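You operate a simulated robot arm through the tools that you are given. There is no shell and no other tool. Be economical: measure what you need, move in short steps, check, and stop when the job is done.

You are at the controls of a simulated robot arm. One attempt, no reset.

Task
Swap the meter that shows ERROR for the one at the label SPARE TWO.
Fine: slot switch off while meters move, the old meter on the edge of that rack tray, then the switch on again.

The check looks at the end state, three seconds after you hand in, the way a careful person would. Anything else that was tipped, shoved, dropped, spilled or broken makes it a failure.

Robot
A 7-joint arm with a two-finger parallel gripper on a trunk, on a base that drives. Base frame: it is fixed to the floor where the robot stands at the start and does not move with it; the origin is under the middle of the robot, x ahead of it, y to its left, z up. Readings come in mm, degrees, newtons and seconds.
With the tool pointing down near the work surface it reaches from about 100 to 660 mm from the robot's upright axis, wherever it stands. Its first joint turns from -166.0 to 166.0 degrees. Places, roughly: clover shelf breaker [900, -300, 1500]; clover shelf dial [800, -800, 1500]; fern shelf breaker [900, -300, 1100]; fern shelf dial [800, -800, 1100]; main switch [600, -1300, 800]; meter [500, -1500, 1250]; reed shelf breaker [900, -300, 800]; reed shelf dial [800, -800, 800]. Payload 3.91 kg.
The tool frame sits at the grasp point between the pads (the TCP): z along the fingers, y along the line on which they close. The tips reach 30 mm beyond it. Largest opening 110 mm; finger width 20, thickness 10; the body of the gripper, 48 by 112 mm, starts 55 mm behind the TCP.
Orientation is that of the tool frame in the base frame, as a unit quaternion [x, y, z, w]. With the fingers straight down and closing along the base's y, the tool's x points along the base's -x, its y along +y and its z along -z.

Tools
- The arm moves only by the tool servo_tool. Its argument "steps" is a list of rows, each an object (a shift or turn left out is 0, a gripper value left out holds the last) with "delta_pos": the shift along the tool's x, y, z in mm, a list of three; "delta_rot": the turn, a rotation vector about the tool's x, y, z in rad, a list of three; "fingers": the finger opening in mm, from 0 to 110. In form: [{"delta_pos": [x, y, z], "delta_rot": [ax, ay, az], "fingers": fingers}, ...]. A call has 1 to 8 rows; each row shifts and turns the commanded pose from where the row before left it, along the tool's axes as they then stand. A row lasts 0.2 s, in which the tool goes at most 50 mm and 8.6 degrees; a call with a longer step from one row to the next is refused whole, and so is a gripper value outside its range. A pose out of reach is approached as far as the arm can. The call stops where the force on the tool passes 50 N (or 10 N more than at its start, if that is more) or the arm is blocked; 0.2 s more then pass. Each finger travels about 153 mm/s and halts on what it meets, pressing with about 36 N; the grip force reading is that of the motor and also rises with nothing between the fingers. The clock runs only during rows and for 0.2 s after the last one: add rows that do not move to give the fingers time. The reply holds the time, the measured pose of the TCP, the force on the tool along the base axes, the opening and the grip force, in the units named above and with some noise, with the torque about the TCP (base axes, N m) and any sound that the robot's microphone picked up.
- Cameras (640 x 400 px; columns grow to the right, rows downward): "scene" is now at [14.8, 134.8, 1486.6]; the picture's right is [-0.18, -0.98, 0.00], its down [-0.20, 0.04, -0.98] and it looks along [0.96, -0.17, -0.20] (base axes); focal length 251 px, centre (320, 200). "wrist" rides on the gripper at [77, 7, -114] in the tool frame; the picture's right is [-0.09, 1.00, 0.00], its down [-0.80, -0.07, -0.59] and it looks along [-0.59, -0.05, 0.80] (tool axes); focal length 270 px, centre (320, 200). There is no depth. A picture from a camera that has moved, and an enlarged one, comes with that camera's place and axes in the base frame and with its lens.
- grab_frame(camera): a new picture of that camera. No time passes.
- raise_lower(by): slides the trunk up (or, below 0, down) by that many mm; the arm and the scene camera ride with it, the base frame stays. It gives what a move gives, with no picture.
- base_move(legs): drives the robot by 1 to 6 legs, each [ahead, turn to the left] in mm and degrees, along the robot's own axes; the way and the turn of a leg run together, so that a leg with both is an arc; at most 1500 mm and 180 degrees a leg. The arm and the cameras ride along, it lands a little off, and it stops where it bumps. It gives what a move gives.
- head_to(pan, tilt): turns the head with the scene camera to pan (to the left, within 155 degrees either way) and tilt (down, from -29 to 69), counted from straight ahead of the robot. It gives what a move gives.
- enlarge(camera, box): a new picture of the part [left, top, right, bottom] of that camera's present view, enlarged. No time passes.
- finish_job(): hands the job in; it is judged then, once.

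Go step by step. Nothing tells you exact positions but the pictures and the camera data: compare them with the known pose of the tool, close in by small moves and look again before you grip or let go. The budget is 120 turns and 82 pictures, counting those below and the enlarged ones. Unless the task says otherwise, let go and move clear before handing in, and close with one line.

The tools are called after "Call:" as name(argument=value, ...) on one line, values as JSON. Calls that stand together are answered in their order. servo_tool: Moves the arm, as the interface text tells. Its arguments: {"type":"object","properties":{"steps":{"type":"array","items":{"type":"object","properties":{"delta_pos":{"type":"array","items":{"type":"number"}},"delta_rot":{"type":"array","items":{"type":"number"}},"fingers":{"type":"number"}}}}},"required":["steps"]} The other tools are called the same way: raise_lower (by) slides the trunk up or down; base_move (legs) drives the base; head_to (pan, tilt) turns the head that bears the scene camera; grab_frame (camera) takes a picture; enlarge (camera, box) takes an enlarged picture of a part of a camera's view; finish_job () hands the job in.

At the start:

```text
time: 0.0
eef_pos: [404.1, 74.1, 1324.7]
orientation: [0.0, 1.0, 0.0, 0.0]
contact_force: [0.3, -0.6, -0.2]
torque: [0.01, 0.0, 0.01]
gripper_width: 110.2
finger_force: 0.0
trunk travel left (down, up): [-414.0, 196.0]
robot x, y, heading: [1.1, 3.8, -0.0]
head pan, tilt: [-10.2, 11.5]
```

scene: 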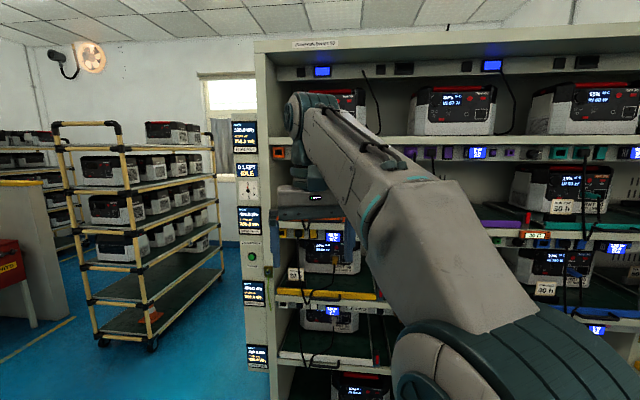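
wrist: 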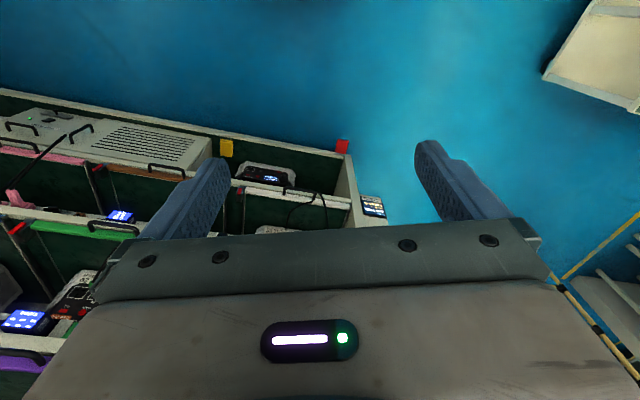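

I see a rack of meters in front and to the right, with the arm blocking part of the view. I'll pan the head to survey the rack first.

Call:
head_to(pan=-50, tilt=10)

Call:
grab_frame(camera="scene")

Call:
enlarge(camera="scene", box=[320, 0, 640, 200])

Call:
enlarge(camera="scene", box=[320, 200, 640, 400])

```text
time: 1.1
eef_pos: [404.9, 73.3, 1325.8]
orientation: [0.0, 1.0, 0.001, 0.0]
contact_force: [0.5, 0.0, 0.2]
torque: [-0.03, 0.03, -0.01]
gripper_width: 110.2
finger_force: 0.0
trunk travel left (down, up): [-414.0, 196.0]
robot x, y, heading: [-2.2, -2.9, 0.3]
head pan, tilt: [-50.0, 10.0]
```

```text
79 pictures are left
camera scene: at [-17.0, 80.2, 1489.0], right [-0.77, -0.64, 0.0], down [-0.11, 0.13, -0.98], along [0.63, -0.75, -0.17], focal length 251 px, centre (320, 200)
```

scene: 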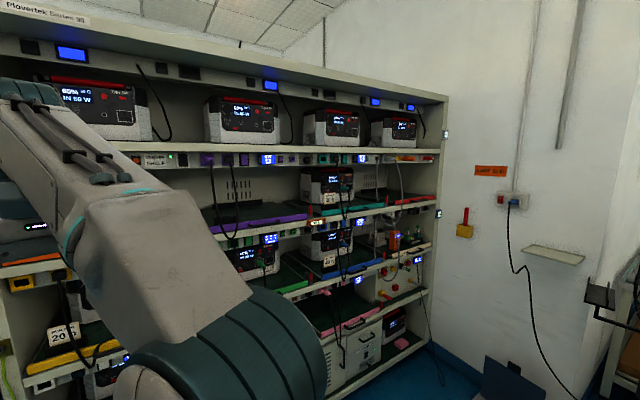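

```text
2.00 times, centred on (480, 100) of scene
camera zoom: at [-17.0, 80.2, 1489.0], right [-0.77, -0.64, 0.0], down [-0.11, 0.13, -0.98], along [0.63, -0.75, -0.17], focal length 502 px, centre (0, 400)
```

zoom: 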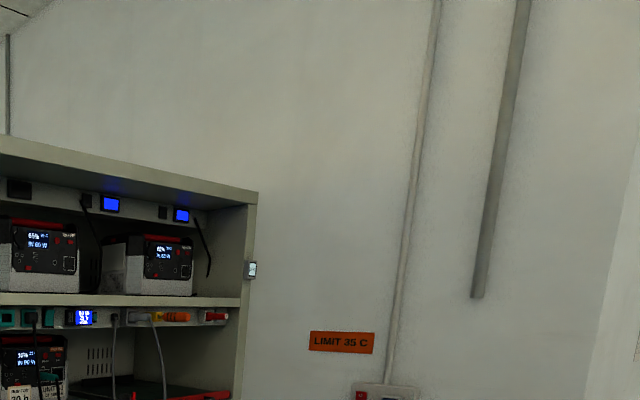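

```text
2.00 times, centred on (480, 300) of scene
camera zoom: at [-17.0, 80.2, 1489.0], right [-0.77, -0.64, 0.0], down [-0.11, 0.13, -0.98], along [0.63, -0.75, -0.17], focal length 502 px, centre (0, 0)
```

zoom: 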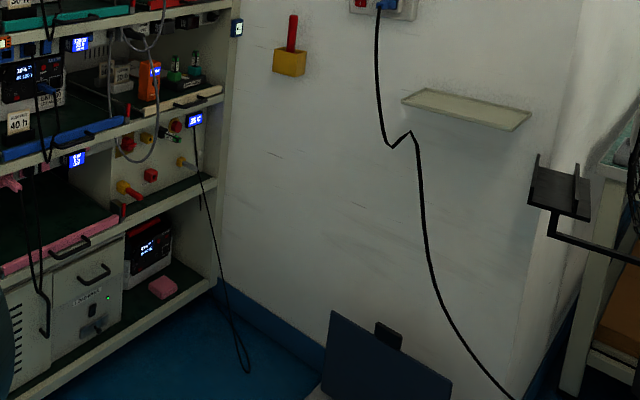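

The rack's right end holds a tray with small items and an orange device. I'll zoom there and look around to the right before moving.

Call:
enlarge(camera="scene", box=[360, 200, 460, 300])

Call:
head_to(pan=-110, tilt=10)

Call:
grab_frame(camera="scene")

```text
4.00 times, centred on (410, 250) of scene
camera zoom: at [-17.0, 80.2, 1489.0], right [-0.77, -0.64, 0.0], down [-0.11, 0.13, -0.98], along [0.63, -0.75, -0.17], focal length 1005 px, centre (-40, 0)
```

zoom: 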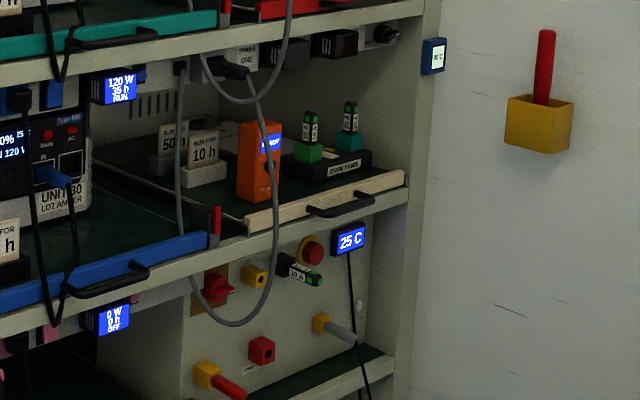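

```text
time: 2.4
eef_pos: [406.1, 75.3, 1325.9]
orientation: [0.0, 1.0, 0.0, 0.0]
contact_force: [0.9, -0.5, -0.5]
torque: [0.0, 0.01, 0.03]
gripper_width: 109.8
finger_force: 0.0
trunk travel left (down, up): [-414.0, 196.0]
robot x, y, heading: [-3.2, 0.7, -0.0]
head pan, tilt: [-110.0, 10.0]
```

```text
75 pictures are left
camera scene: at [-108.6, 64.0, 1489.0], right [-0.94, 0.34, 0.0], down [0.06, 0.16, -0.98], along [-0.34, -0.93, -0.17], focal length 251 px, centre (320, 200)
```

scene: 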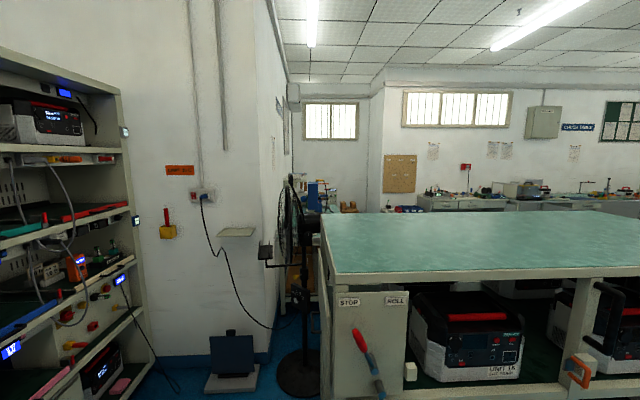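

Small displays sit on the shelf edges under each tray; I need to find which shows ERROR. I'll rotate the robot so the arm is out of the view of the rack.

Call:
base_move(legs=[[0, 80]])

Call:
head_to(pan=-95, tilt=12)

Call:
grab_frame(camera="scene")

Call:
enlarge(camera="scene", box=[0, 0, 320, 200])

Call:
enlarge(camera="scene", box=[320, 0, 640, 200])

Call:
enlarge(camera="scene", box=[0, 200, 320, 400])

Call:
enlarge(camera="scene", box=[320, 200, 640, 400])

```text
time: 6.2
eef_pos: [-10.1, 412.1, 1325.0]
orientation: [-0.649, 0.761, 0.001, 0.0]
contact_force: [0.4, 0.6, -0.9]
torque: [0.0, 0.01, -0.01]
gripper_width: 109.9
finger_force: 0.1
trunk travel left (down, up): [-414.0, 196.0]
robot x, y, heading: [2.2, -1.7, 81.1]
head pan, tilt: [-110.0, 10.0]
```

```text
time: 7.0
eef_pos: [-9.3, 411.1, 1325.8]
orientation: [-0.648, 0.761, 0.0, 0.001]
contact_force: [-0.2, 0.5, 0.6]
torque: [0.01, 0.0, -0.02]
gripper_width: 109.9
finger_force: 0.0
trunk travel left (down, up): [-414.0, 196.0]
robot x, y, heading: [2.5, -3.0, 80.7]
head pan, tilt: [-95.0, 12.0]
```

```text
74 pictures are left
camera scene: at [-70.3, -73.3, 1485.8], right [-0.24, -0.97, 0.0], down [-0.2, 0.05, -0.98], along [0.95, -0.24, -0.21], focal length 251 px, centre (320, 200)
```

scene: 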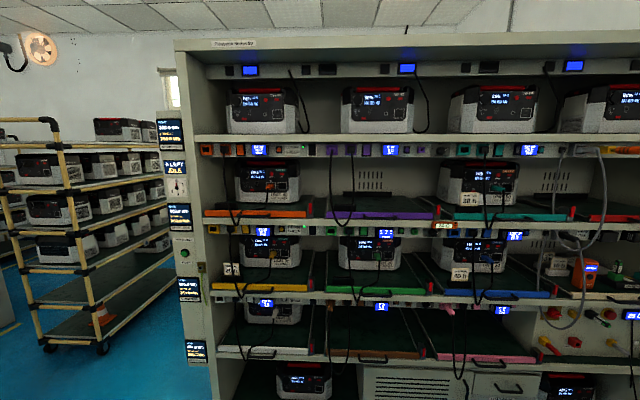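

```text
2.00 times, centred on (160, 100) of scene
camera zoom: at [-70.3, -73.3, 1485.8], right [-0.24, -0.97, 0.0], down [-0.2, 0.05, -0.98], along [0.95, -0.24, -0.21], focal length 502 px, centre (640, 400)
```

zoom: 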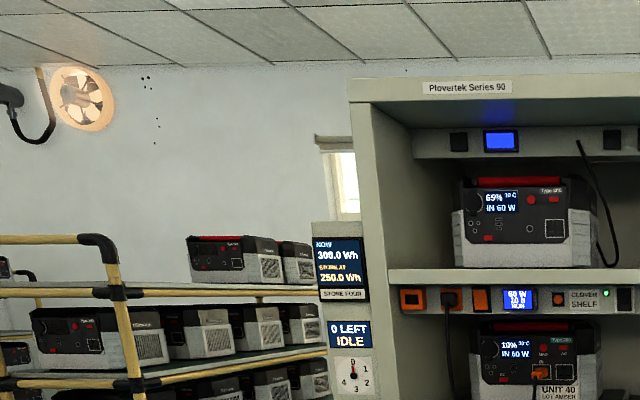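

```text
2.00 times, centred on (480, 100) of scene
camera zoom: at [-70.3, -73.3, 1485.8], right [-0.24, -0.97, 0.0], down [-0.2, 0.05, -0.98], along [0.95, -0.24, -0.21], focal length 502 px, centre (0, 400)
```

zoom: 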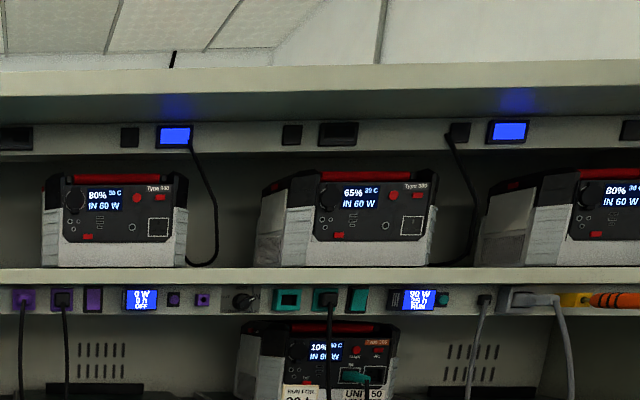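

```text
2.00 times, centred on (160, 300) of scene
camera zoom: at [-70.3, -73.3, 1485.8], right [-0.24, -0.97, 0.0], down [-0.2, 0.05, -0.98], along [0.95, -0.24, -0.21], focal length 502 px, centre (640, 0)
```

zoom: 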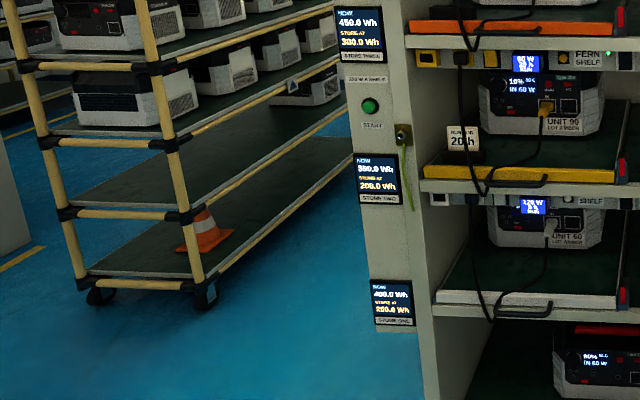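

```text
2.00 times, centred on (480, 300) of scene
camera zoom: at [-70.3, -73.3, 1485.8], right [-0.24, -0.97, 0.0], down [-0.2, 0.05, -0.98], along [0.95, -0.24, -0.21], focal length 502 px, centre (0, 0)
```

zoom: 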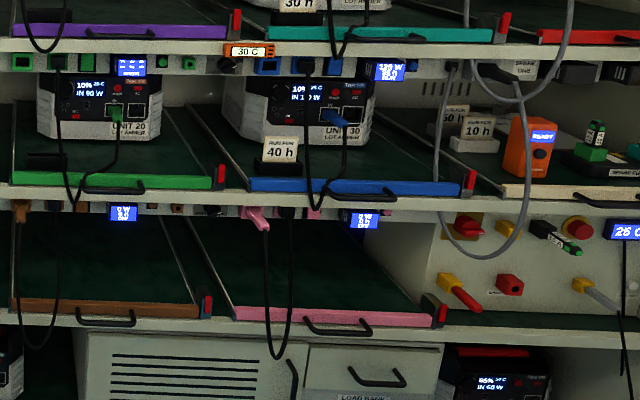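

The slots are colour-coded with small displays beside sockets and switches. I'll zoom into the suspicious displays and the spare labels on the right column.

Call:
enlarge(camera="scene", box=[320, 215, 440, 290])

Call:
enlarge(camera="scene", box=[530, 135, 640, 205])

Call:
enlarge(camera="scene", box=[530, 210, 640, 280])

Call:
enlarge(camera="scene", box=[320, 290, 520, 330])

```text
5.33 times, centred on (380, 252) of scene
camera zoom: at [-70.3, -73.3, 1485.8], right [-0.24, -0.97, 0.0], down [-0.2, 0.05, -0.98], along [0.95, -0.24, -0.21], focal length 1340 px, centre (0, -80)
```

zoom: 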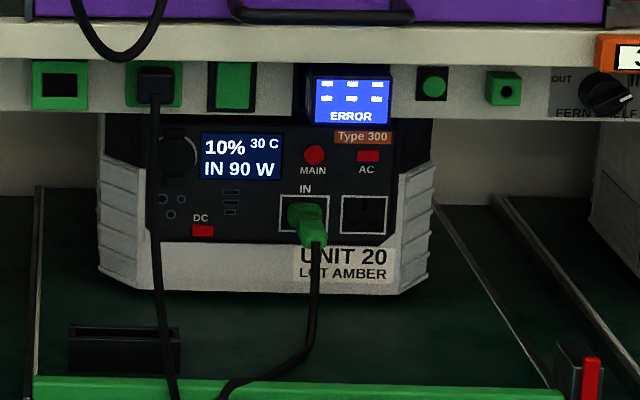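

```text
5.71 times, centred on (585, 170) of scene
camera zoom: at [-70.3, -73.3, 1485.8], right [-0.24, -0.97, 0.0], down [-0.2, 0.05, -0.98], along [0.95, -0.24, -0.21], focal length 1435 px, centre (-1194, 371)
```

zoom: 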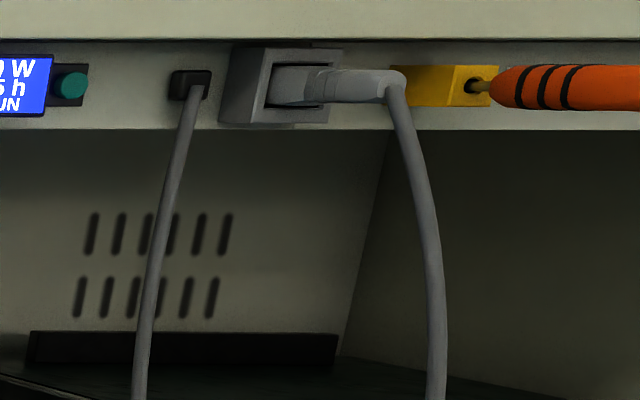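

```text
5.71 times, centred on (585, 245) of scene
camera zoom: at [-70.3, -73.3, 1485.8], right [-0.24, -0.97, 0.0], down [-0.2, 0.05, -0.98], along [0.95, -0.24, -0.21], focal length 1435 px, centre (-1194, -57)
```

zoom: 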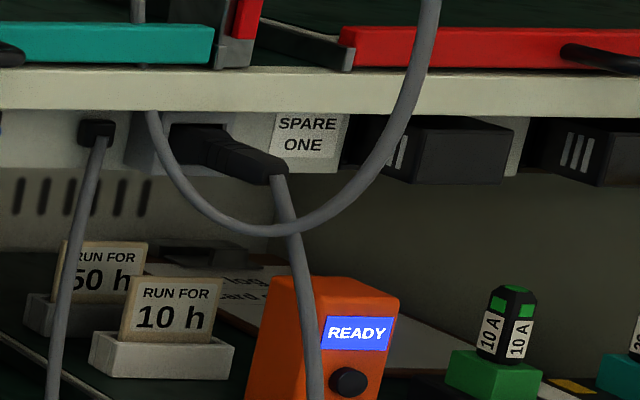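

```text
3.20 times, centred on (420, 310) of scene
camera zoom: at [-70.3, -73.3, 1485.8], right [-0.24, -0.97, 0.0], down [-0.2, 0.05, -0.98], along [0.95, -0.24, -0.21], focal length 804 px, centre (0, -152)
```

zoom: 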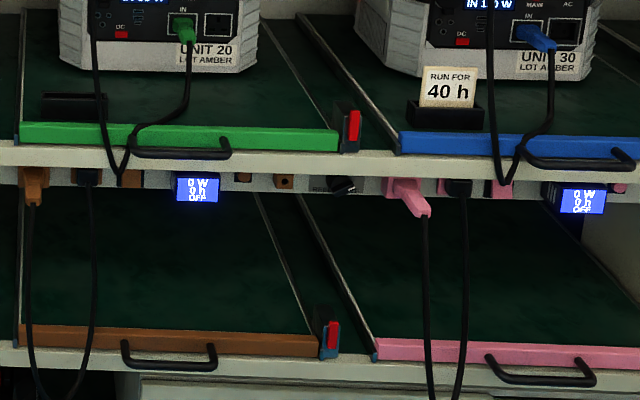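

The green slot on the fern shelf shows ERROR (around [830,-580,1127]); SPARE ONE and, further right, presumably SPARE TWO are at the rack's right end on the same rail. I'll drive to face the green slot.

Call:
base_move(legs=[[0, -145], [430, 0], [0, 50]])

Call:
head_to(pan=-15, tilt=30)

Call:
grab_frame(camera="scene")

```text
time: 17.9
eef_pos: [597.8, -408.8, 1325.1]
orientation: [0.121, 0.993, 0.0, 0.0]
contact_force: [-0.2, -0.3, -0.1]
torque: [0.02, -0.03, 0.01]
gripper_width: 110.0
finger_force: 0.1
trunk travel left (down, up): [-414.0, 196.0]
robot x, y, heading: [190.2, -384.4, -13.8]
head pan, tilt: [-95.0, 12.0]
```

```text
time: 19.4
eef_pos: [597.5, -409.2, 1325.3]
orientation: [0.12, 0.993, 0.001, 0.001]
contact_force: [-0.6, -0.4, -0.1]
torque: [-0.04, 0.02, -0.01]
gripper_width: 110.2
finger_force: 0.1
trunk travel left (down, up): [-414.0, 196.0]
robot x, y, heading: [189.7, -382.3, -13.8]
head pan, tilt: [-15.0, 30.0]
```

```text
65 pictures are left
camera scene: at [227.7, -263.1, 1456.7], right [-0.48, -0.88, 0.0], down [-0.44, 0.24, -0.87], along [0.76, -0.42, -0.5], focal length 251 px, centre (320, 200)
```

scene: 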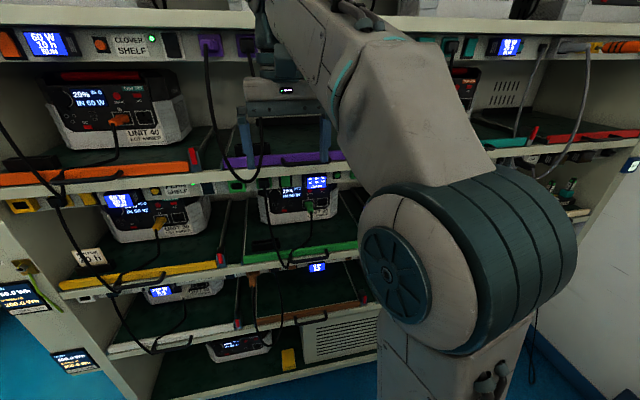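

The robot now faces the rack about 670 mm from the rail. I'll pitch the tool up to horizontal to face the rail, so the wrist camera can look at the meters.

Call:
servo_tool(steps=[{"delta_rot": [0, -0.1428, 0]}, {"delta_rot": [0, -0.1428, 0]}, {"delta_rot": [0, -0.1428, 0]}, {"delta_rot": [0, -0.1428, 0]}, {"delta_rot": [0, -0.1428, 0]}, {"delta_rot": [0, -0.1428, 0]}, {"delta_rot": [0, -0.1428, 0]}, {"delta_rot": [0, -0.1428, 0]}])

Call:
servo_tool(steps=[{"delta_rot": [0, -0.1428, 0]}, {"delta_rot": [0, -0.1428, 0]}, {"delta_rot": [0, -0.1428, 0]}, {"delta_pos": [0, 0, 0]}])

Call:
grab_frame(camera="wrist")

Call:
grab_frame(camera="scene")

```text
time: 21.2
eef_pos: [613.1, -405.6, 1312.4]
orientation: [0.095, 0.847, -0.062, 0.52]
contact_force: [-0.3, -0.3, 0.0]
torque: [0.04, 0.03, 0.03]
gripper_width: 110.2
finger_force: 0.1
trunk travel left (down, up): [-414.0, 196.0]
robot x, y, heading: [189.1, -383.7, -13.7]
head pan, tilt: [-15.0, 30.0]
```

```text
time: 21.9
eef_pos: [646.7, -424.7, 1266.9]
orientation: [0.1, 0.789, -0.062, 0.603]
contact_force: [-0.8, 0.5, 0.2]
torque: [0.0, -0.02, 0.02]
gripper_width: 110.0
finger_force: 0.0
trunk travel left (down, up): [-414.0, 196.0]
robot x, y, heading: [186.6, -386.2, -13.7]
head pan, tilt: [-15.0, 30.0]
stopped in row 3: the arm was blocked; the commanded pose is now the measured one
```

```text
64 pictures are left
camera wrist: at [522.0, -386.4, 1222.1], right [0.25, 0.96, 0.11], down [-0.37, -0.01, 0.93], along [0.89, -0.27, 0.36], focal length 270 px, centre (320, 200)
```

wrist: 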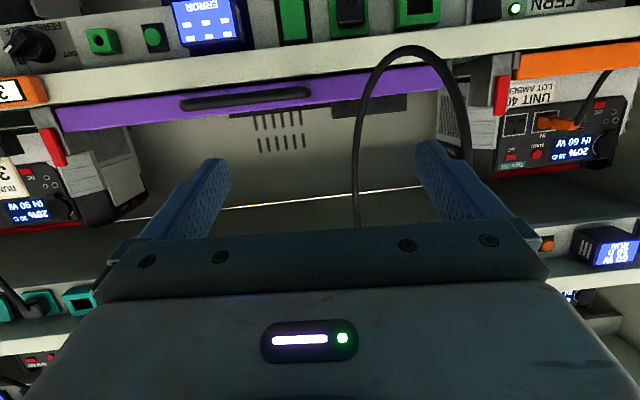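

```text
63 pictures are left
camera scene: at [227.6, -263.4, 1454.9], right [-0.48, -0.88, 0.0], down [-0.44, 0.24, -0.87], along [0.76, -0.42, -0.5], focal length 251 px, centre (320, 200)
```

scene: 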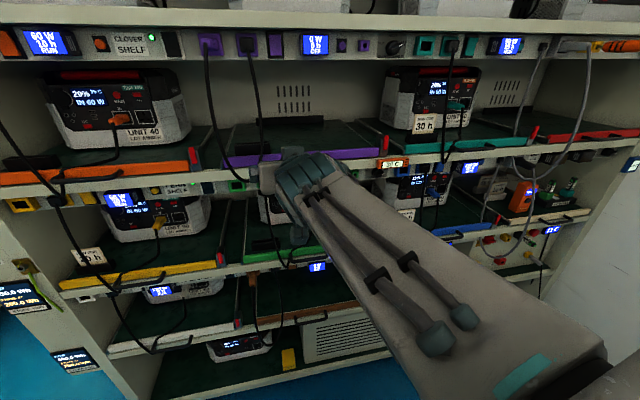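

The wrist hit its pitch limit because the forearm slopes down; lowering the trunk will let the tool be level at rail height. I'll lower it 280 mm.

Call:
raise_lower(by=-280)

Call:
servo_tool(steps=[{"delta_pos": [-40, 0, 0]}, {"delta_pos": [-40, 0, 0]}, {"delta_pos": [-30, 0, 0]}, {"delta_pos": [0, 0, 0]}])

Call:
grab_frame(camera="wrist")

```text
time: 24.1
eef_pos: [679.8, -439.4, 968.9]
orientation: [0.111, 0.825, -0.049, 0.553]
contact_force: [-0.2, 0.4, -0.3]
torque: [-0.03, 0.01, 0.02]
gripper_width: 109.7
finger_force: 0.1
trunk travel left (down, up): [-173.0, 437.0]
robot x, y, heading: [187.5, -383.9, -14.1]
head pan, tilt: [-15.0, 30.0]
stopped: the arm was blocked; the commanded pose is now the measured one
```

```text
time: 25.1
eef_pos: [721.2, -453.1, 1075.2]
orientation: [0.11, 0.825, -0.049, 0.552]
contact_force: [-0.1, -0.8, 0.7]
torque: [-0.02, 0.02, -0.02]
gripper_width: 109.9
finger_force: 0.1
trunk travel left (down, up): [-173.0, 437.0]
robot x, y, heading: [189.9, -389.0, -13.9]
head pan, tilt: [-15.0, 30.0]
```

```text
62 pictures are left
camera wrist: at [590.9, -413.7, 1049.0], right [0.27, 0.96, 0.12], down [-0.26, -0.05, 0.96], along [0.93, -0.29, 0.23], focal length 270 px, centre (320, 200)
```

wrist: 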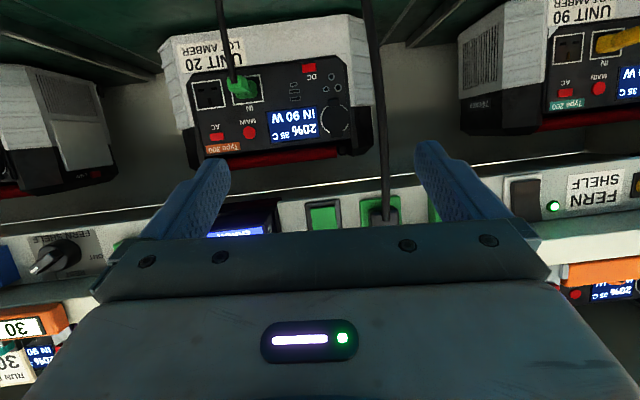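

The tool is still about 23° below horizontal. I'll finish the pitch while backing off a little, then look again.

Call:
servo_tool(steps=[{"delta_pos": [0, 0, -30], "delta_rot": [0, -0.132, 0]}, {"delta_pos": [0, 0, -30], "delta_rot": [0, -0.132, 0]}, {"delta_pos": [0, 0, -20], "delta_rot": [0, -0.132, 0]}, {"delta_pos": [0, 0, 0]}])

Call:
grab_frame(camera="wrist")

Call:
grab_frame(camera="scene")

```text
time: 26.0
eef_pos: [688.7, -459.8, 1041.9]
orientation: [0.118, 0.744, -0.051, 0.655]
contact_force: [0.3, 0.4, 0.8]
torque: [0.01, -0.01, 0.03]
gripper_width: 109.9
finger_force: 0.1
trunk travel left (down, up): [-173.0, 437.0]
robot x, y, heading: [184.5, -386.4, -13.8]
head pan, tilt: [-15.0, 30.0]
stopped in row 4: the arm was blocked; the commanded pose is now the measured one
```

```text
61 pictures are left
camera wrist: at [571.5, -417.9, 982.0], right [0.25, 0.95, 0.17], down [-0.5, -0.02, 0.87], along [0.83, -0.3, 0.47], focal length 270 px, centre (320, 200)
```

wrist: 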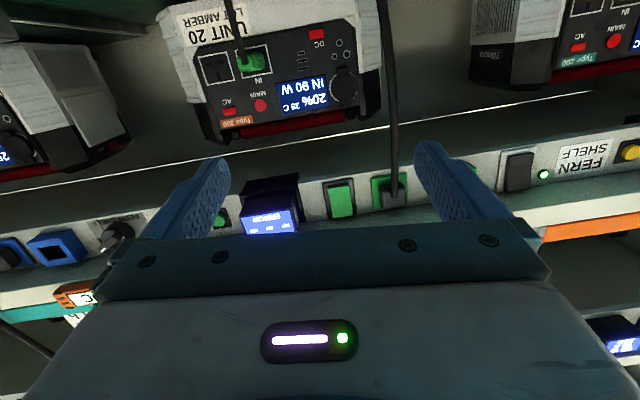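

```text
60 pictures are left
camera scene: at [227.9, -263.1, 1215.8], right [-0.48, -0.88, 0.0], down [-0.44, 0.24, -0.87], along [0.76, -0.42, -0.5], focal length 251 px, centre (320, 200)
```

scene: 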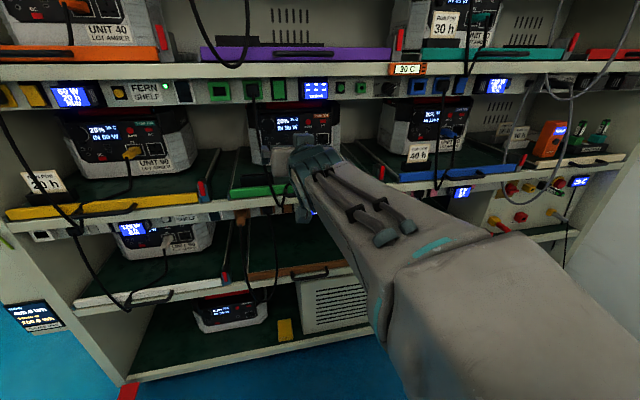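

The ERROR meter's face triangulates to about (802, -566, 1141). Let me enlarge the rail to understand the switch and the meter's mounting.

Call:
enlarge(camera="scene", box=[200, 60, 400, 120])

Call:
enlarge(camera="wrist", box=[190, 150, 420, 260])

```text
3.20 times, centred on (300, 90) of scene
camera zoom: at [227.9, -263.1, 1215.8], right [-0.48, -0.88, 0.0], down [-0.44, 0.24, -0.87], along [0.76, -0.42, -0.5], focal length 804 px, centre (384, 552)
```

zoom: 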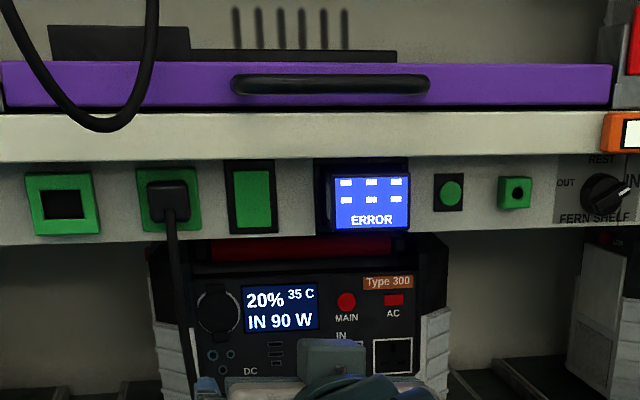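

```text
2.78 times, centred on (305, 205) of wrist
camera zoom: at [571.5, -417.9, 982.0], right [0.25, 0.95, 0.17], down [-0.5, -0.02, 0.87], along [0.83, -0.3, 0.47], focal length 752 px, centre (362, 186)
```

zoom: 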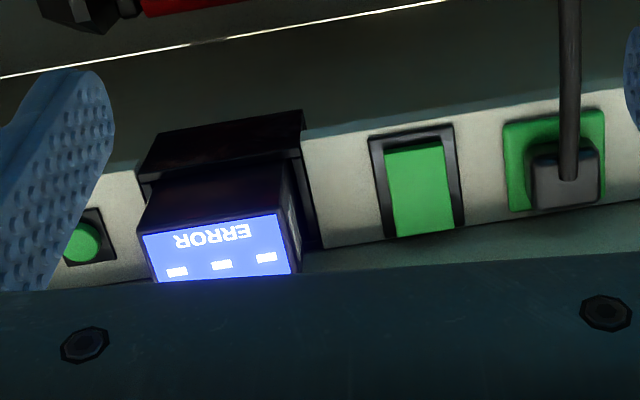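

The meter sits in a black frame, and the green rocker to its left (about 856,-496,1144) looks like the slot switch. I'll close the fingers, raise to rail height, level out, and stand off in front of the rocker.

Call:
servo_tool(steps=[{"delta_pos": [-32, 4, 15], "fingers": 0}, {"delta_pos": [-32, 5, 16]}, {"delta_pos": [-32, 5, 15]}, {"delta_rot": [0.013, -0.07, -0.04]}, {"delta_rot": [0.013, -0.065, -0.04]}, {"delta_pos": [0, 0, 0]}])

Call:
grab_frame(camera="wrist")

Call:
grab_frame(camera="scene")

```text
time: 27.4
eef_pos: [747.7, -467.5, 1130.0]
orientation: [0.092, 0.702, -0.095, 0.7]
contact_force: [0.2, 0.3, -0.1]
torque: [0.01, 0.02, 0.01]
gripper_width: 0.0
finger_force: 35.6
trunk travel left (down, up): [-173.0, 437.0]
robot x, y, heading: [187.6, -386.3, -13.8]
head pan, tilt: [-15.0, 30.0]
```

```text
57 pictures are left
camera wrist: at [638.3, -429.8, 1054.5], right [0.26, 0.96, 0.08], down [-0.59, 0.09, 0.8], along [0.76, -0.26, 0.59], focal length 270 px, centre (320, 200)
```

wrist: 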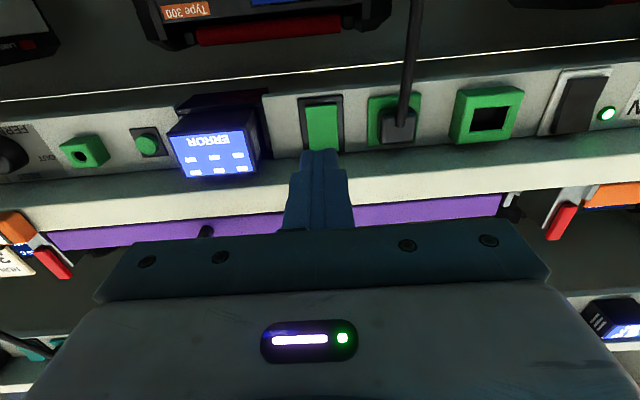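

```text
56 pictures are left
camera scene: at [227.9, -263.1, 1215.3], right [-0.48, -0.88, 0.0], down [-0.44, 0.24, -0.87], along [0.76, -0.42, -0.5], focal length 251 px, centre (320, 200)
```

scene: 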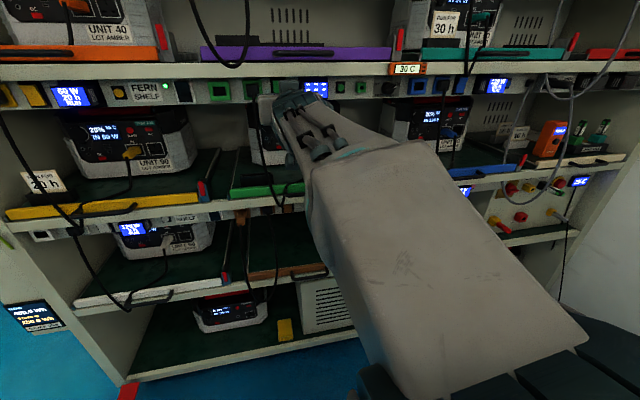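

The tool is level, square to the rack and laterally aligned with the rocker. I'll zoom on the rocker to judge which half is pressed.

Call:
enlarge(camera="wrist", box=[270, 70, 370, 170])

Call:
enlarge(camera="scene", box=[150, 60, 350, 120])

```text
4.00 times, centred on (320, 120) of wrist
camera zoom: at [638.3, -429.8, 1054.5], right [0.26, 0.96, 0.08], down [-0.59, 0.09, 0.8], along [0.76, -0.26, 0.59], focal length 1081 px, centre (320, 520)
```

zoom: 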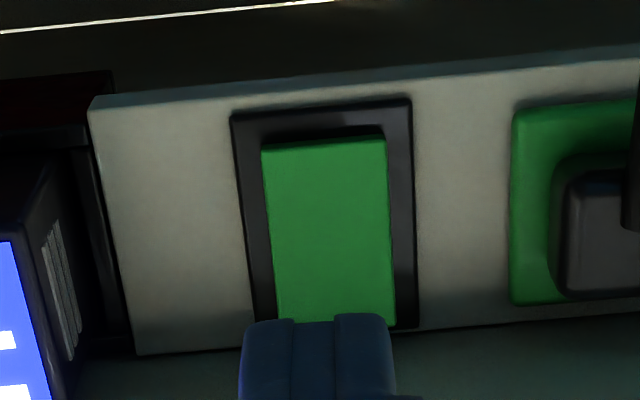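

```text
3.20 times, centred on (250, 90) of scene
camera zoom: at [227.9, -263.1, 1215.3], right [-0.48, -0.88, 0.0], down [-0.44, 0.24, -0.87], along [0.76, -0.42, -0.5], focal length 804 px, centre (544, 552)
```

zoom: 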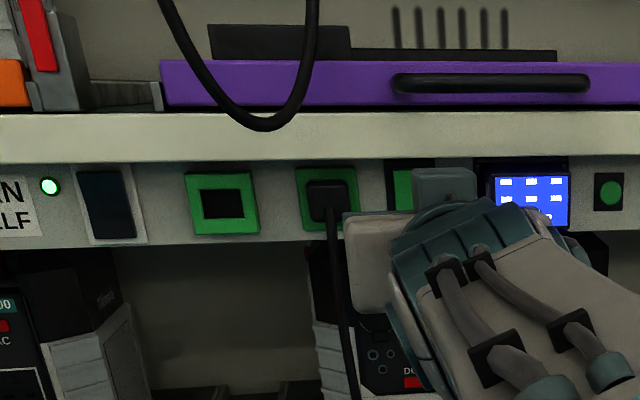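

The lower end appears to protrude (upper half pressed = on), so I'll press the lower half with the closed fingertips and watch the force.

Call:
servo_tool(steps=[{"delta_pos": [0, 0, 35]}, {"delta_pos": [0, 0, 20]}, {"delta_pos": [0, 0, 6]}, {"delta_pos": [0, 0, 5]}, {"delta_pos": [0, 0, 5]}, {"delta_pos": [0, 0, 4]}, {"delta_pos": [0, 0, 4]}])

Call:
enlarge(camera="wrist", box=[200, 20, 440, 170])

```text
time: 29.0
eef_pos: [818.3, -486.0, 1130.8]
orientation: [0.091, 0.703, -0.093, 0.7]
contact_force: [-43.4, 9.4, -17.9]
torque: [0.13, 0.09, -0.24]
gripper_width: 0.1
finger_force: 36.3
trunk travel left (down, up): [-173.0, 437.0]
robot x, y, heading: [188.2, -381.7, -13.9]
head pan, tilt: [-15.0, 30.0]
```

```text
2.67 times, centred on (320, 95) of wrist
camera zoom: at [709.4, -449.2, 1055.0], right [0.26, 0.96, 0.09], down [-0.59, 0.09, 0.8], along [0.76, -0.26, 0.59], focal length 721 px, centre (320, 480)
```

zoom: 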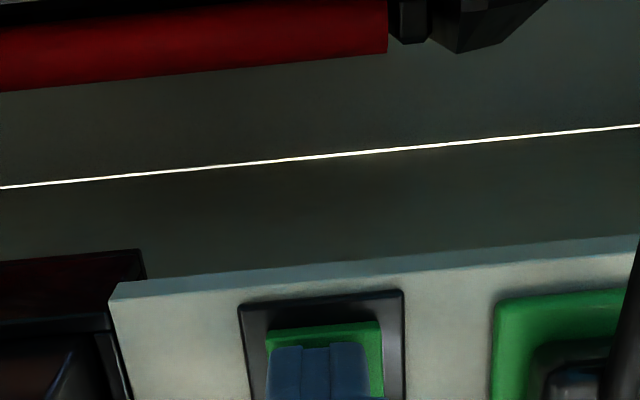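

The rocker took about 43 N and the meter's display looks dark now. I'll back off and verify.

Call:
servo_tool(steps=[{"delta_pos": [0, 0, -30]}, {"delta_pos": [0, 0, -40]}, {"delta_pos": [0, 0, -20]}, {"delta_pos": [0, 0, 0]}])

Call:
grab_frame(camera="wrist")

```text
time: 30.0
eef_pos: [737.2, -464.1, 1131.3]
orientation: [0.092, 0.702, -0.094, 0.7]
contact_force: [0.2, -0.4, -0.4]
torque: [-0.01, 0.0, 0.0]
gripper_width: 0.0
finger_force: 36.2
trunk travel left (down, up): [-173.0, 437.0]
robot x, y, heading: [188.8, -382.8, -13.8]
head pan, tilt: [-15.0, 30.0]
```

```text
52 pictures are left
camera wrist: at [628.1, -427.1, 1054.7], right [0.26, 0.96, 0.09], down [-0.59, 0.09, 0.8], along [0.76, -0.26, 0.59], focal length 270 px, centre (320, 200)
```

wrist: 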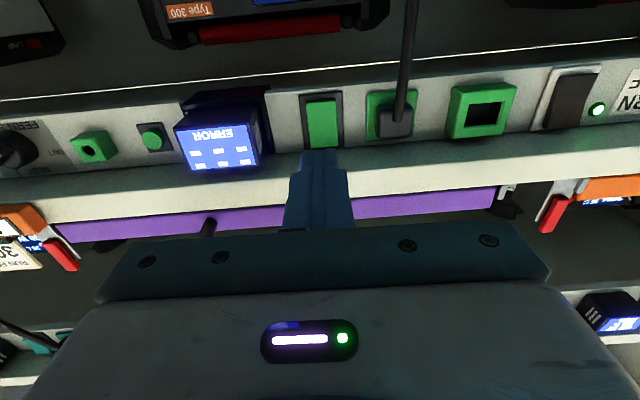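

Call:
enlarge(camera="wrist", box=[270, 70, 370, 170])

Call:
enlarge(camera="scene", box=[200, 60, 340, 160])

```text
4.00 times, centred on (320, 120) of wrist
camera zoom: at [628.1, -427.1, 1054.7], right [0.26, 0.96, 0.09], down [-0.59, 0.09, 0.8], along [0.76, -0.26, 0.59], focal length 1081 px, centre (320, 520)
```

zoom: 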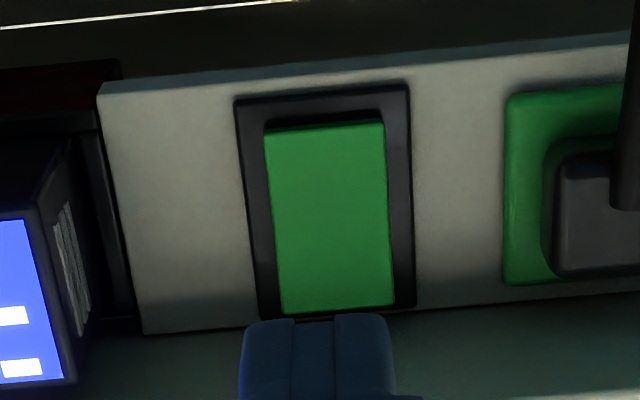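

```text
4.00 times, centred on (270, 110) of scene
camera zoom: at [227.9, -263.1, 1215.3], right [-0.48, -0.88, 0.0], down [-0.44, 0.24, -0.87], along [0.76, -0.42, -0.5], focal length 1005 px, centre (520, 560)
```

zoom: 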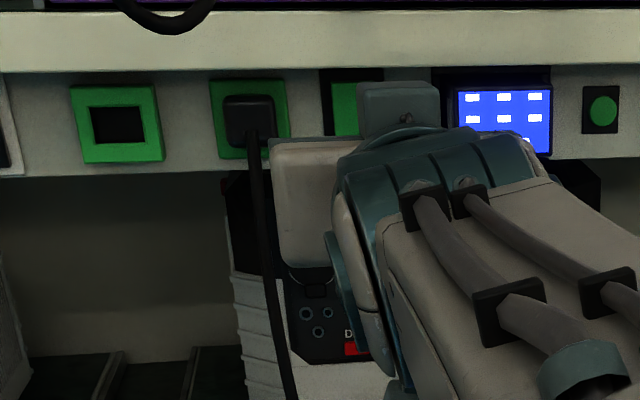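

The rocker looks unchanged, so perhaps the lower half was already the pressed one. I'll probe the upper half (staying below the lip at z≈1171) and compare the contact depth.

Call:
servo_tool(steps=[{"delta_pos": [-20, 0, 0]}, {"delta_pos": [0, 0, 40]}, {"delta_pos": [0, 0, 30]}, {"delta_pos": [0, 0, 6]}, {"delta_pos": [0, 0, 4]}, {"delta_pos": [0, 0, 3]}])

```text
time: 31.4
eef_pos: [817.2, -485.7, 1150.3]
orientation: [0.093, 0.702, -0.095, 0.7]
contact_force: [-1.4, -0.2, 1.1]
torque: [0.02, -0.01, -0.01]
gripper_width: 0.3
finger_force: 35.8
trunk travel left (down, up): [-173.0, 437.0]
robot x, y, heading: [186.5, -385.3, -13.9]
head pan, tilt: [-15.0, 30.0]
```

Call:
servo_tool(steps=[{"delta_pos": [0, 0, 3]}, {"delta_pos": [0, 0, 3]}, {"delta_pos": [0, 0, 0]}])

```text
time: 32.2
eef_pos: [818.2, -486.6, 1152.2]
orientation: [0.094, 0.701, -0.095, 0.7]
contact_force: [-42.7, 8.5, -14.3]
torque: [0.19, 0.84, -0.3]
gripper_width: 0.0
finger_force: 35.7
trunk travel left (down, up): [-173.0, 437.0]
robot x, y, heading: [187.0, -384.4, -13.6]
head pan, tilt: [-15.0, 30.0]
```

Call:
servo_tool(steps=[{"delta_pos": [0, 0, -40]}, {"delta_pos": [0, 0, -45]}, {"delta_pos": [40, 0, -15]}, {"delta_pos": [50, 0, 0]}, {"delta_pos": [30, 0, 0]}, {"delta_pos": [0, 0, 0]}])

Call:
grab_frame(camera="wrist")

Call:
enlarge(camera="scene", box=[190, 60, 390, 160])

```text
time: 33.6
eef_pos: [724.4, -461.7, 1031.1]
orientation: [0.093, 0.701, -0.095, 0.7]
contact_force: [0.5, -0.7, -0.1]
torque: [-0.01, 0.01, 0.02]
gripper_width: 0.1
finger_force: 36.3
trunk travel left (down, up): [-173.0, 437.0]
robot x, y, heading: [189.6, -384.6, -13.8]
head pan, tilt: [-15.0, 30.0]
```

```text
49 pictures are left
camera wrist: at [616.5, -425.4, 954.5], right [0.26, 0.96, 0.08], down [-0.59, 0.09, 0.8], along [0.76, -0.26, 0.59], focal length 270 px, centre (320, 200)
```

wrist: 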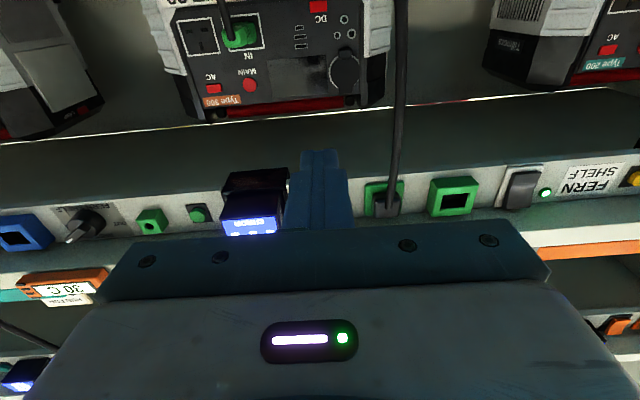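

```text
3.20 times, centred on (290, 110) of scene
camera zoom: at [227.9, -263.1, 1215.3], right [-0.48, -0.88, 0.0], down [-0.44, 0.24, -0.87], along [0.76, -0.42, -0.5], focal length 804 px, centre (416, 488)
```

zoom: 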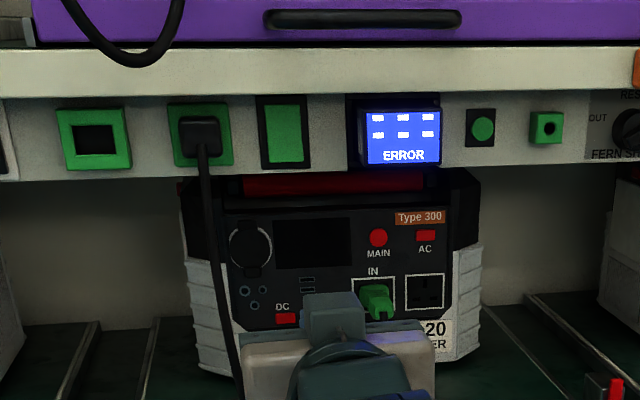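

The unit's display is now dark, so the slot is off. Next I'll open the fingers and line up in front of the ERROR meter at about (801,-568,1143).

Call:
servo_tool(steps=[{"delta_pos": [0, -41, 0], "fingers": 86}, {"delta_pos": [0, -41, 0]}, {"delta_pos": [-38, 0, 0]}, {"delta_pos": [-38, 0, 0]}, {"delta_pos": [-36, 0, 20]}, {"delta_pos": [0, 0, 0]}])

Call:
grab_frame(camera="wrist")

Call:
grab_frame(camera="scene")

```text
time: 35.0
eef_pos: [723.7, -547.4, 1143.7]
orientation: [0.093, 0.702, -0.095, 0.7]
contact_force: [0.2, -0.1, -0.2]
torque: [0.03, -0.02, 0.0]
gripper_width: 86.0
finger_force: 0.1
trunk travel left (down, up): [-173.0, 437.0]
robot x, y, heading: [185.9, -384.3, -13.5]
head pan, tilt: [-15.0, 30.0]
```

```text
47 pictures are left
camera wrist: at [615.3, -509.0, 1067.3], right [0.26, 0.96, 0.08], down [-0.59, 0.09, 0.8], along [0.76, -0.26, 0.59], focal length 270 px, centre (320, 200)
```

wrist: 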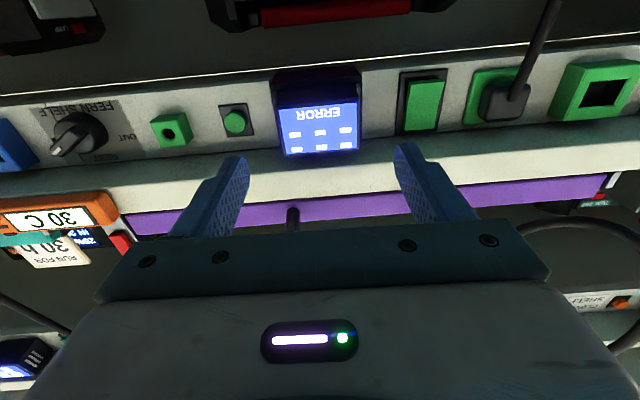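

```text
46 pictures are left
camera scene: at [227.9, -263.2, 1215.3], right [-0.48, -0.88, 0.0], down [-0.44, 0.24, -0.87], along [0.76, -0.42, -0.5], focal length 251 px, centre (320, 200)
```

scene: 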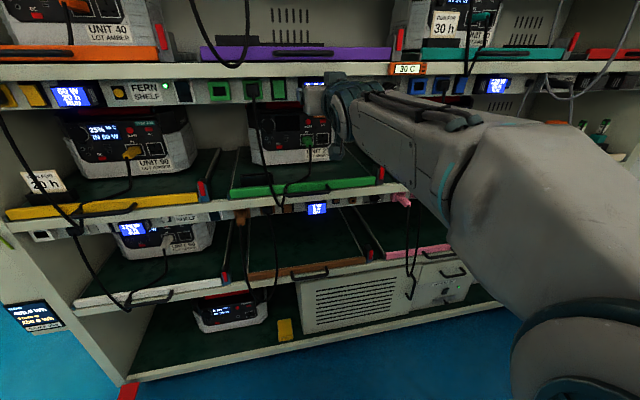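

Laterally centred on the meter within a millimetre or so. I'll advance 66 mm so the tips straddle the meter, short of the frame, and look before gripping.

Call:
servo_tool(steps=[{"delta_pos": [-1, 0, 36]}, {"delta_pos": [0, 0, 20]}, {"delta_pos": [0, 0, 10]}, {"delta_pos": [0, 0, 0]}])

Call:
grab_frame(camera="wrist")

```text
time: 36.0
eef_pos: [787.8, -563.4, 1144.4]
orientation: [0.093, 0.702, -0.095, 0.7]
contact_force: [0.1, -0.3, -0.3]
torque: [-0.02, 0.03, -0.02]
gripper_width: 86.1
finger_force: 0.1
trunk travel left (down, up): [-173.0, 437.0]
robot x, y, heading: [185.4, -382.8, -13.8]
head pan, tilt: [-15.0, 30.0]
```

```text
45 pictures are left
camera wrist: at [678.0, -525.5, 1068.2], right [0.26, 0.96, 0.09], down [-0.59, 0.09, 0.8], along [0.76, -0.26, 0.59], focal length 270 px, centre (320, 200)
```

wrist: 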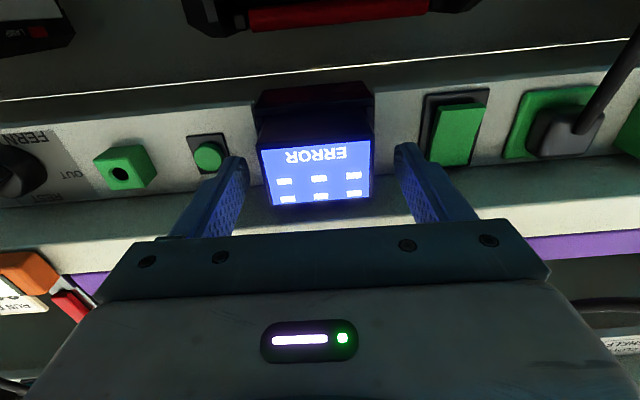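

The fingers straddle the meter with both tips past its face. I'll nudge 2 mm sideways and close.

Call:
servo_tool(steps=[{"delta_pos": [0, -2, 2]}, {"fingers": 40}, {"fingers": 40}, {"delta_pos": [0, 0, 0]}])

Call:
enlarge(camera="wrist", box=[200, 70, 440, 230])

```text
time: 37.0
eef_pos: [789.1, -563.1, 1146.1]
orientation: [0.093, 0.702, -0.095, 0.7]
contact_force: [0.9, 1.8, 1.6]
torque: [0.18, -0.02, -0.69]
gripper_width: 59.4
finger_force: 36.0
trunk travel left (down, up): [-173.0, 437.0]
robot x, y, heading: [184.7, -382.9, -13.5]
head pan, tilt: [-15.0, 30.0]
```

```text
2.50 times, centred on (320, 150) of wrist
camera zoom: at [679.5, -527.2, 1068.3], right [0.26, 0.96, 0.09], down [-0.59, 0.09, 0.8], along [0.76, -0.26, 0.59], focal length 676 px, centre (320, 325)
```

zoom: 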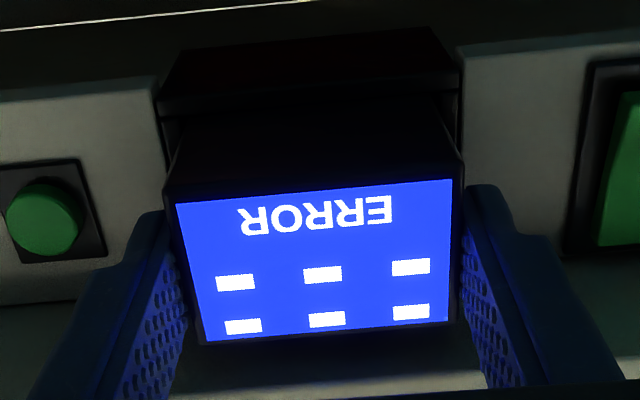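

Gripped at 59 mm. Now I pull straight out gently.

Call:
servo_tool(steps=[{"delta_pos": [0, 0, -5]}, {"delta_pos": [0, 0, -6]}, {"delta_pos": [0, 0, -8]}, {"delta_pos": [0, 0, -12]}, {"delta_pos": [0, 0, -15]}, {"delta_pos": [0, 0, -15]}, {"delta_pos": [0, 0, 0]}])

Call:
grab_frame(camera="wrist")

```text
time: 38.6
eef_pos: [729.8, -547.1, 1144.7]
orientation: [0.093, 0.702, -0.095, 0.7]
contact_force: [-0.6, 0.0, 0.0]
torque: [0.02, 0.06, -0.02]
gripper_width: 59.6
finger_force: 35.7
trunk travel left (down, up): [-173.0, 437.0]
robot x, y, heading: [184.1, -386.3, -13.9]
head pan, tilt: [-15.0, 30.0]
```

```text
43 pictures are left
camera wrist: at [620.5, -511.8, 1068.4], right [0.26, 0.96, 0.09], down [-0.59, 0.09, 0.8], along [0.76, -0.26, 0.59], focal length 270 px, centre (320, 200)
```

wrist: 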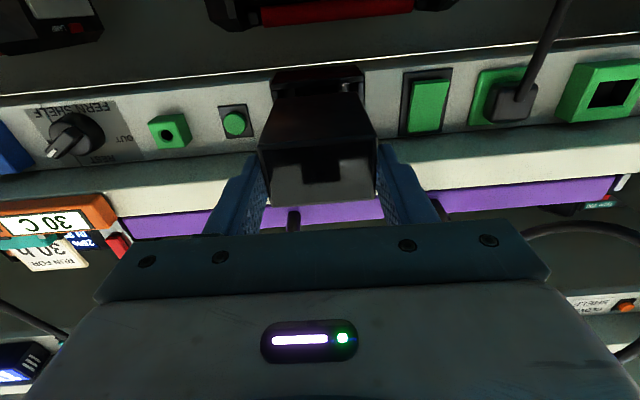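

The meter is out and its display has gone dark. I'll back off further and look at the green tray below to plan where to set it down.

Call:
servo_tool(steps=[{"delta_pos": [0, 0, -40]}, {"delta_pos": [0, 0, -40]}, {"delta_pos": [0, 0, 0]}])

Call:
enlarge(camera="scene", box=[210, 80, 410, 210])

```text
time: 39.6
eef_pos: [672.2, -524.8, 1128.2]
orientation: [0.088, 0.718, -0.09, 0.685]
contact_force: [0.4, 0.3, -0.9]
torque: [0.04, 0.09, 0.02]
gripper_width: 59.5
finger_force: 36.6
trunk travel left (down, up): [-173.0, 437.0]
robot x, y, heading: [186.2, -384.0, -13.6]
head pan, tilt: [-15.0, 30.0]
stopped in row 3: the arm was blocked; the commanded pose is now the measured one
```

```text
3.08 times, centred on (310, 145) of scene
camera zoom: at [228.0, -263.2, 1216.7], right [-0.48, -0.88, 0.0], down [-0.44, 0.24, -0.87], along [0.76, -0.42, -0.5], focal length 773 px, centre (351, 369)
```

zoom: 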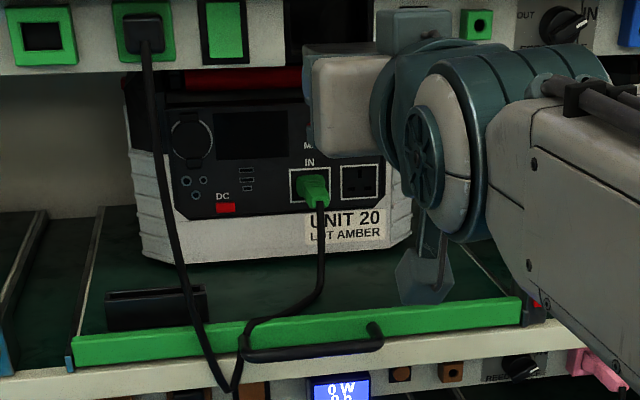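

The tray's green strip is a raised front lip with clear floor behind it to the right of the cable. I'll move right about 100 mm, tilt down 17°, and descend in front of the tray.

Call:
servo_tool(steps=[{"delta_pos": [0, -40, 0], "delta_rot": [0, 0.1, 0]}, {"delta_pos": [0, -40, 0], "delta_rot": [0, 0.1, 0]}, {"delta_pos": [0, -22, 0], "delta_rot": [0, 0.1, 0]}, {"delta_pos": [45, 0, 16.4]}, {"delta_pos": [45, 0, 16.4]}, {"delta_pos": [45, 0, 16.4]}, {"delta_pos": [35, 0, 12.7]}, {"delta_pos": [0, 0, 0]}])

Call:
grab_frame(camera="wrist")

Call:
enlarge(camera="scene", box=[210, 80, 450, 230])

```text
time: 41.4
eef_pos: [646.9, -626.7, 948.3]
orientation: [0.102, 0.812, -0.077, 0.57]
contact_force: [-0.2, -0.2, 0.2]
torque: [0.0, 0.04, -0.03]
gripper_width: 59.5
finger_force: 36.7
trunk travel left (down, up): [-173.0, 437.0]
robot x, y, heading: [187.6, -384.1, -14.0]
head pan, tilt: [-15.0, 30.0]
```

```text
41 pictures are left
camera wrist: at [518.4, -585.7, 913.4], right [0.28, 0.96, 0.07], down [-0.3, 0.01, 0.95], along [0.91, -0.29, 0.29], focal length 270 px, centre (320, 200)
```

wrist: 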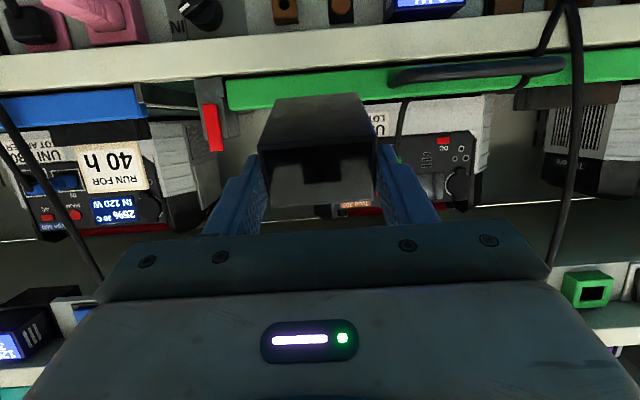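

```text
2.67 times, centred on (330, 155) of scene
camera zoom: at [228.0, -263.3, 1215.3], right [-0.48, -0.88, 0.0], down [-0.44, 0.24, -0.87], along [0.76, -0.42, -0.5], focal length 670 px, centre (293, 320)
```

zoom: 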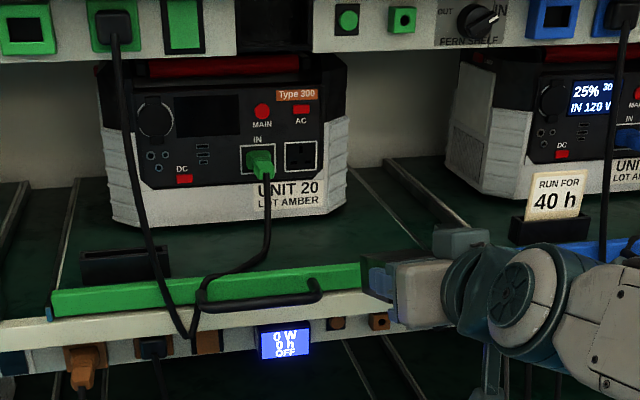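

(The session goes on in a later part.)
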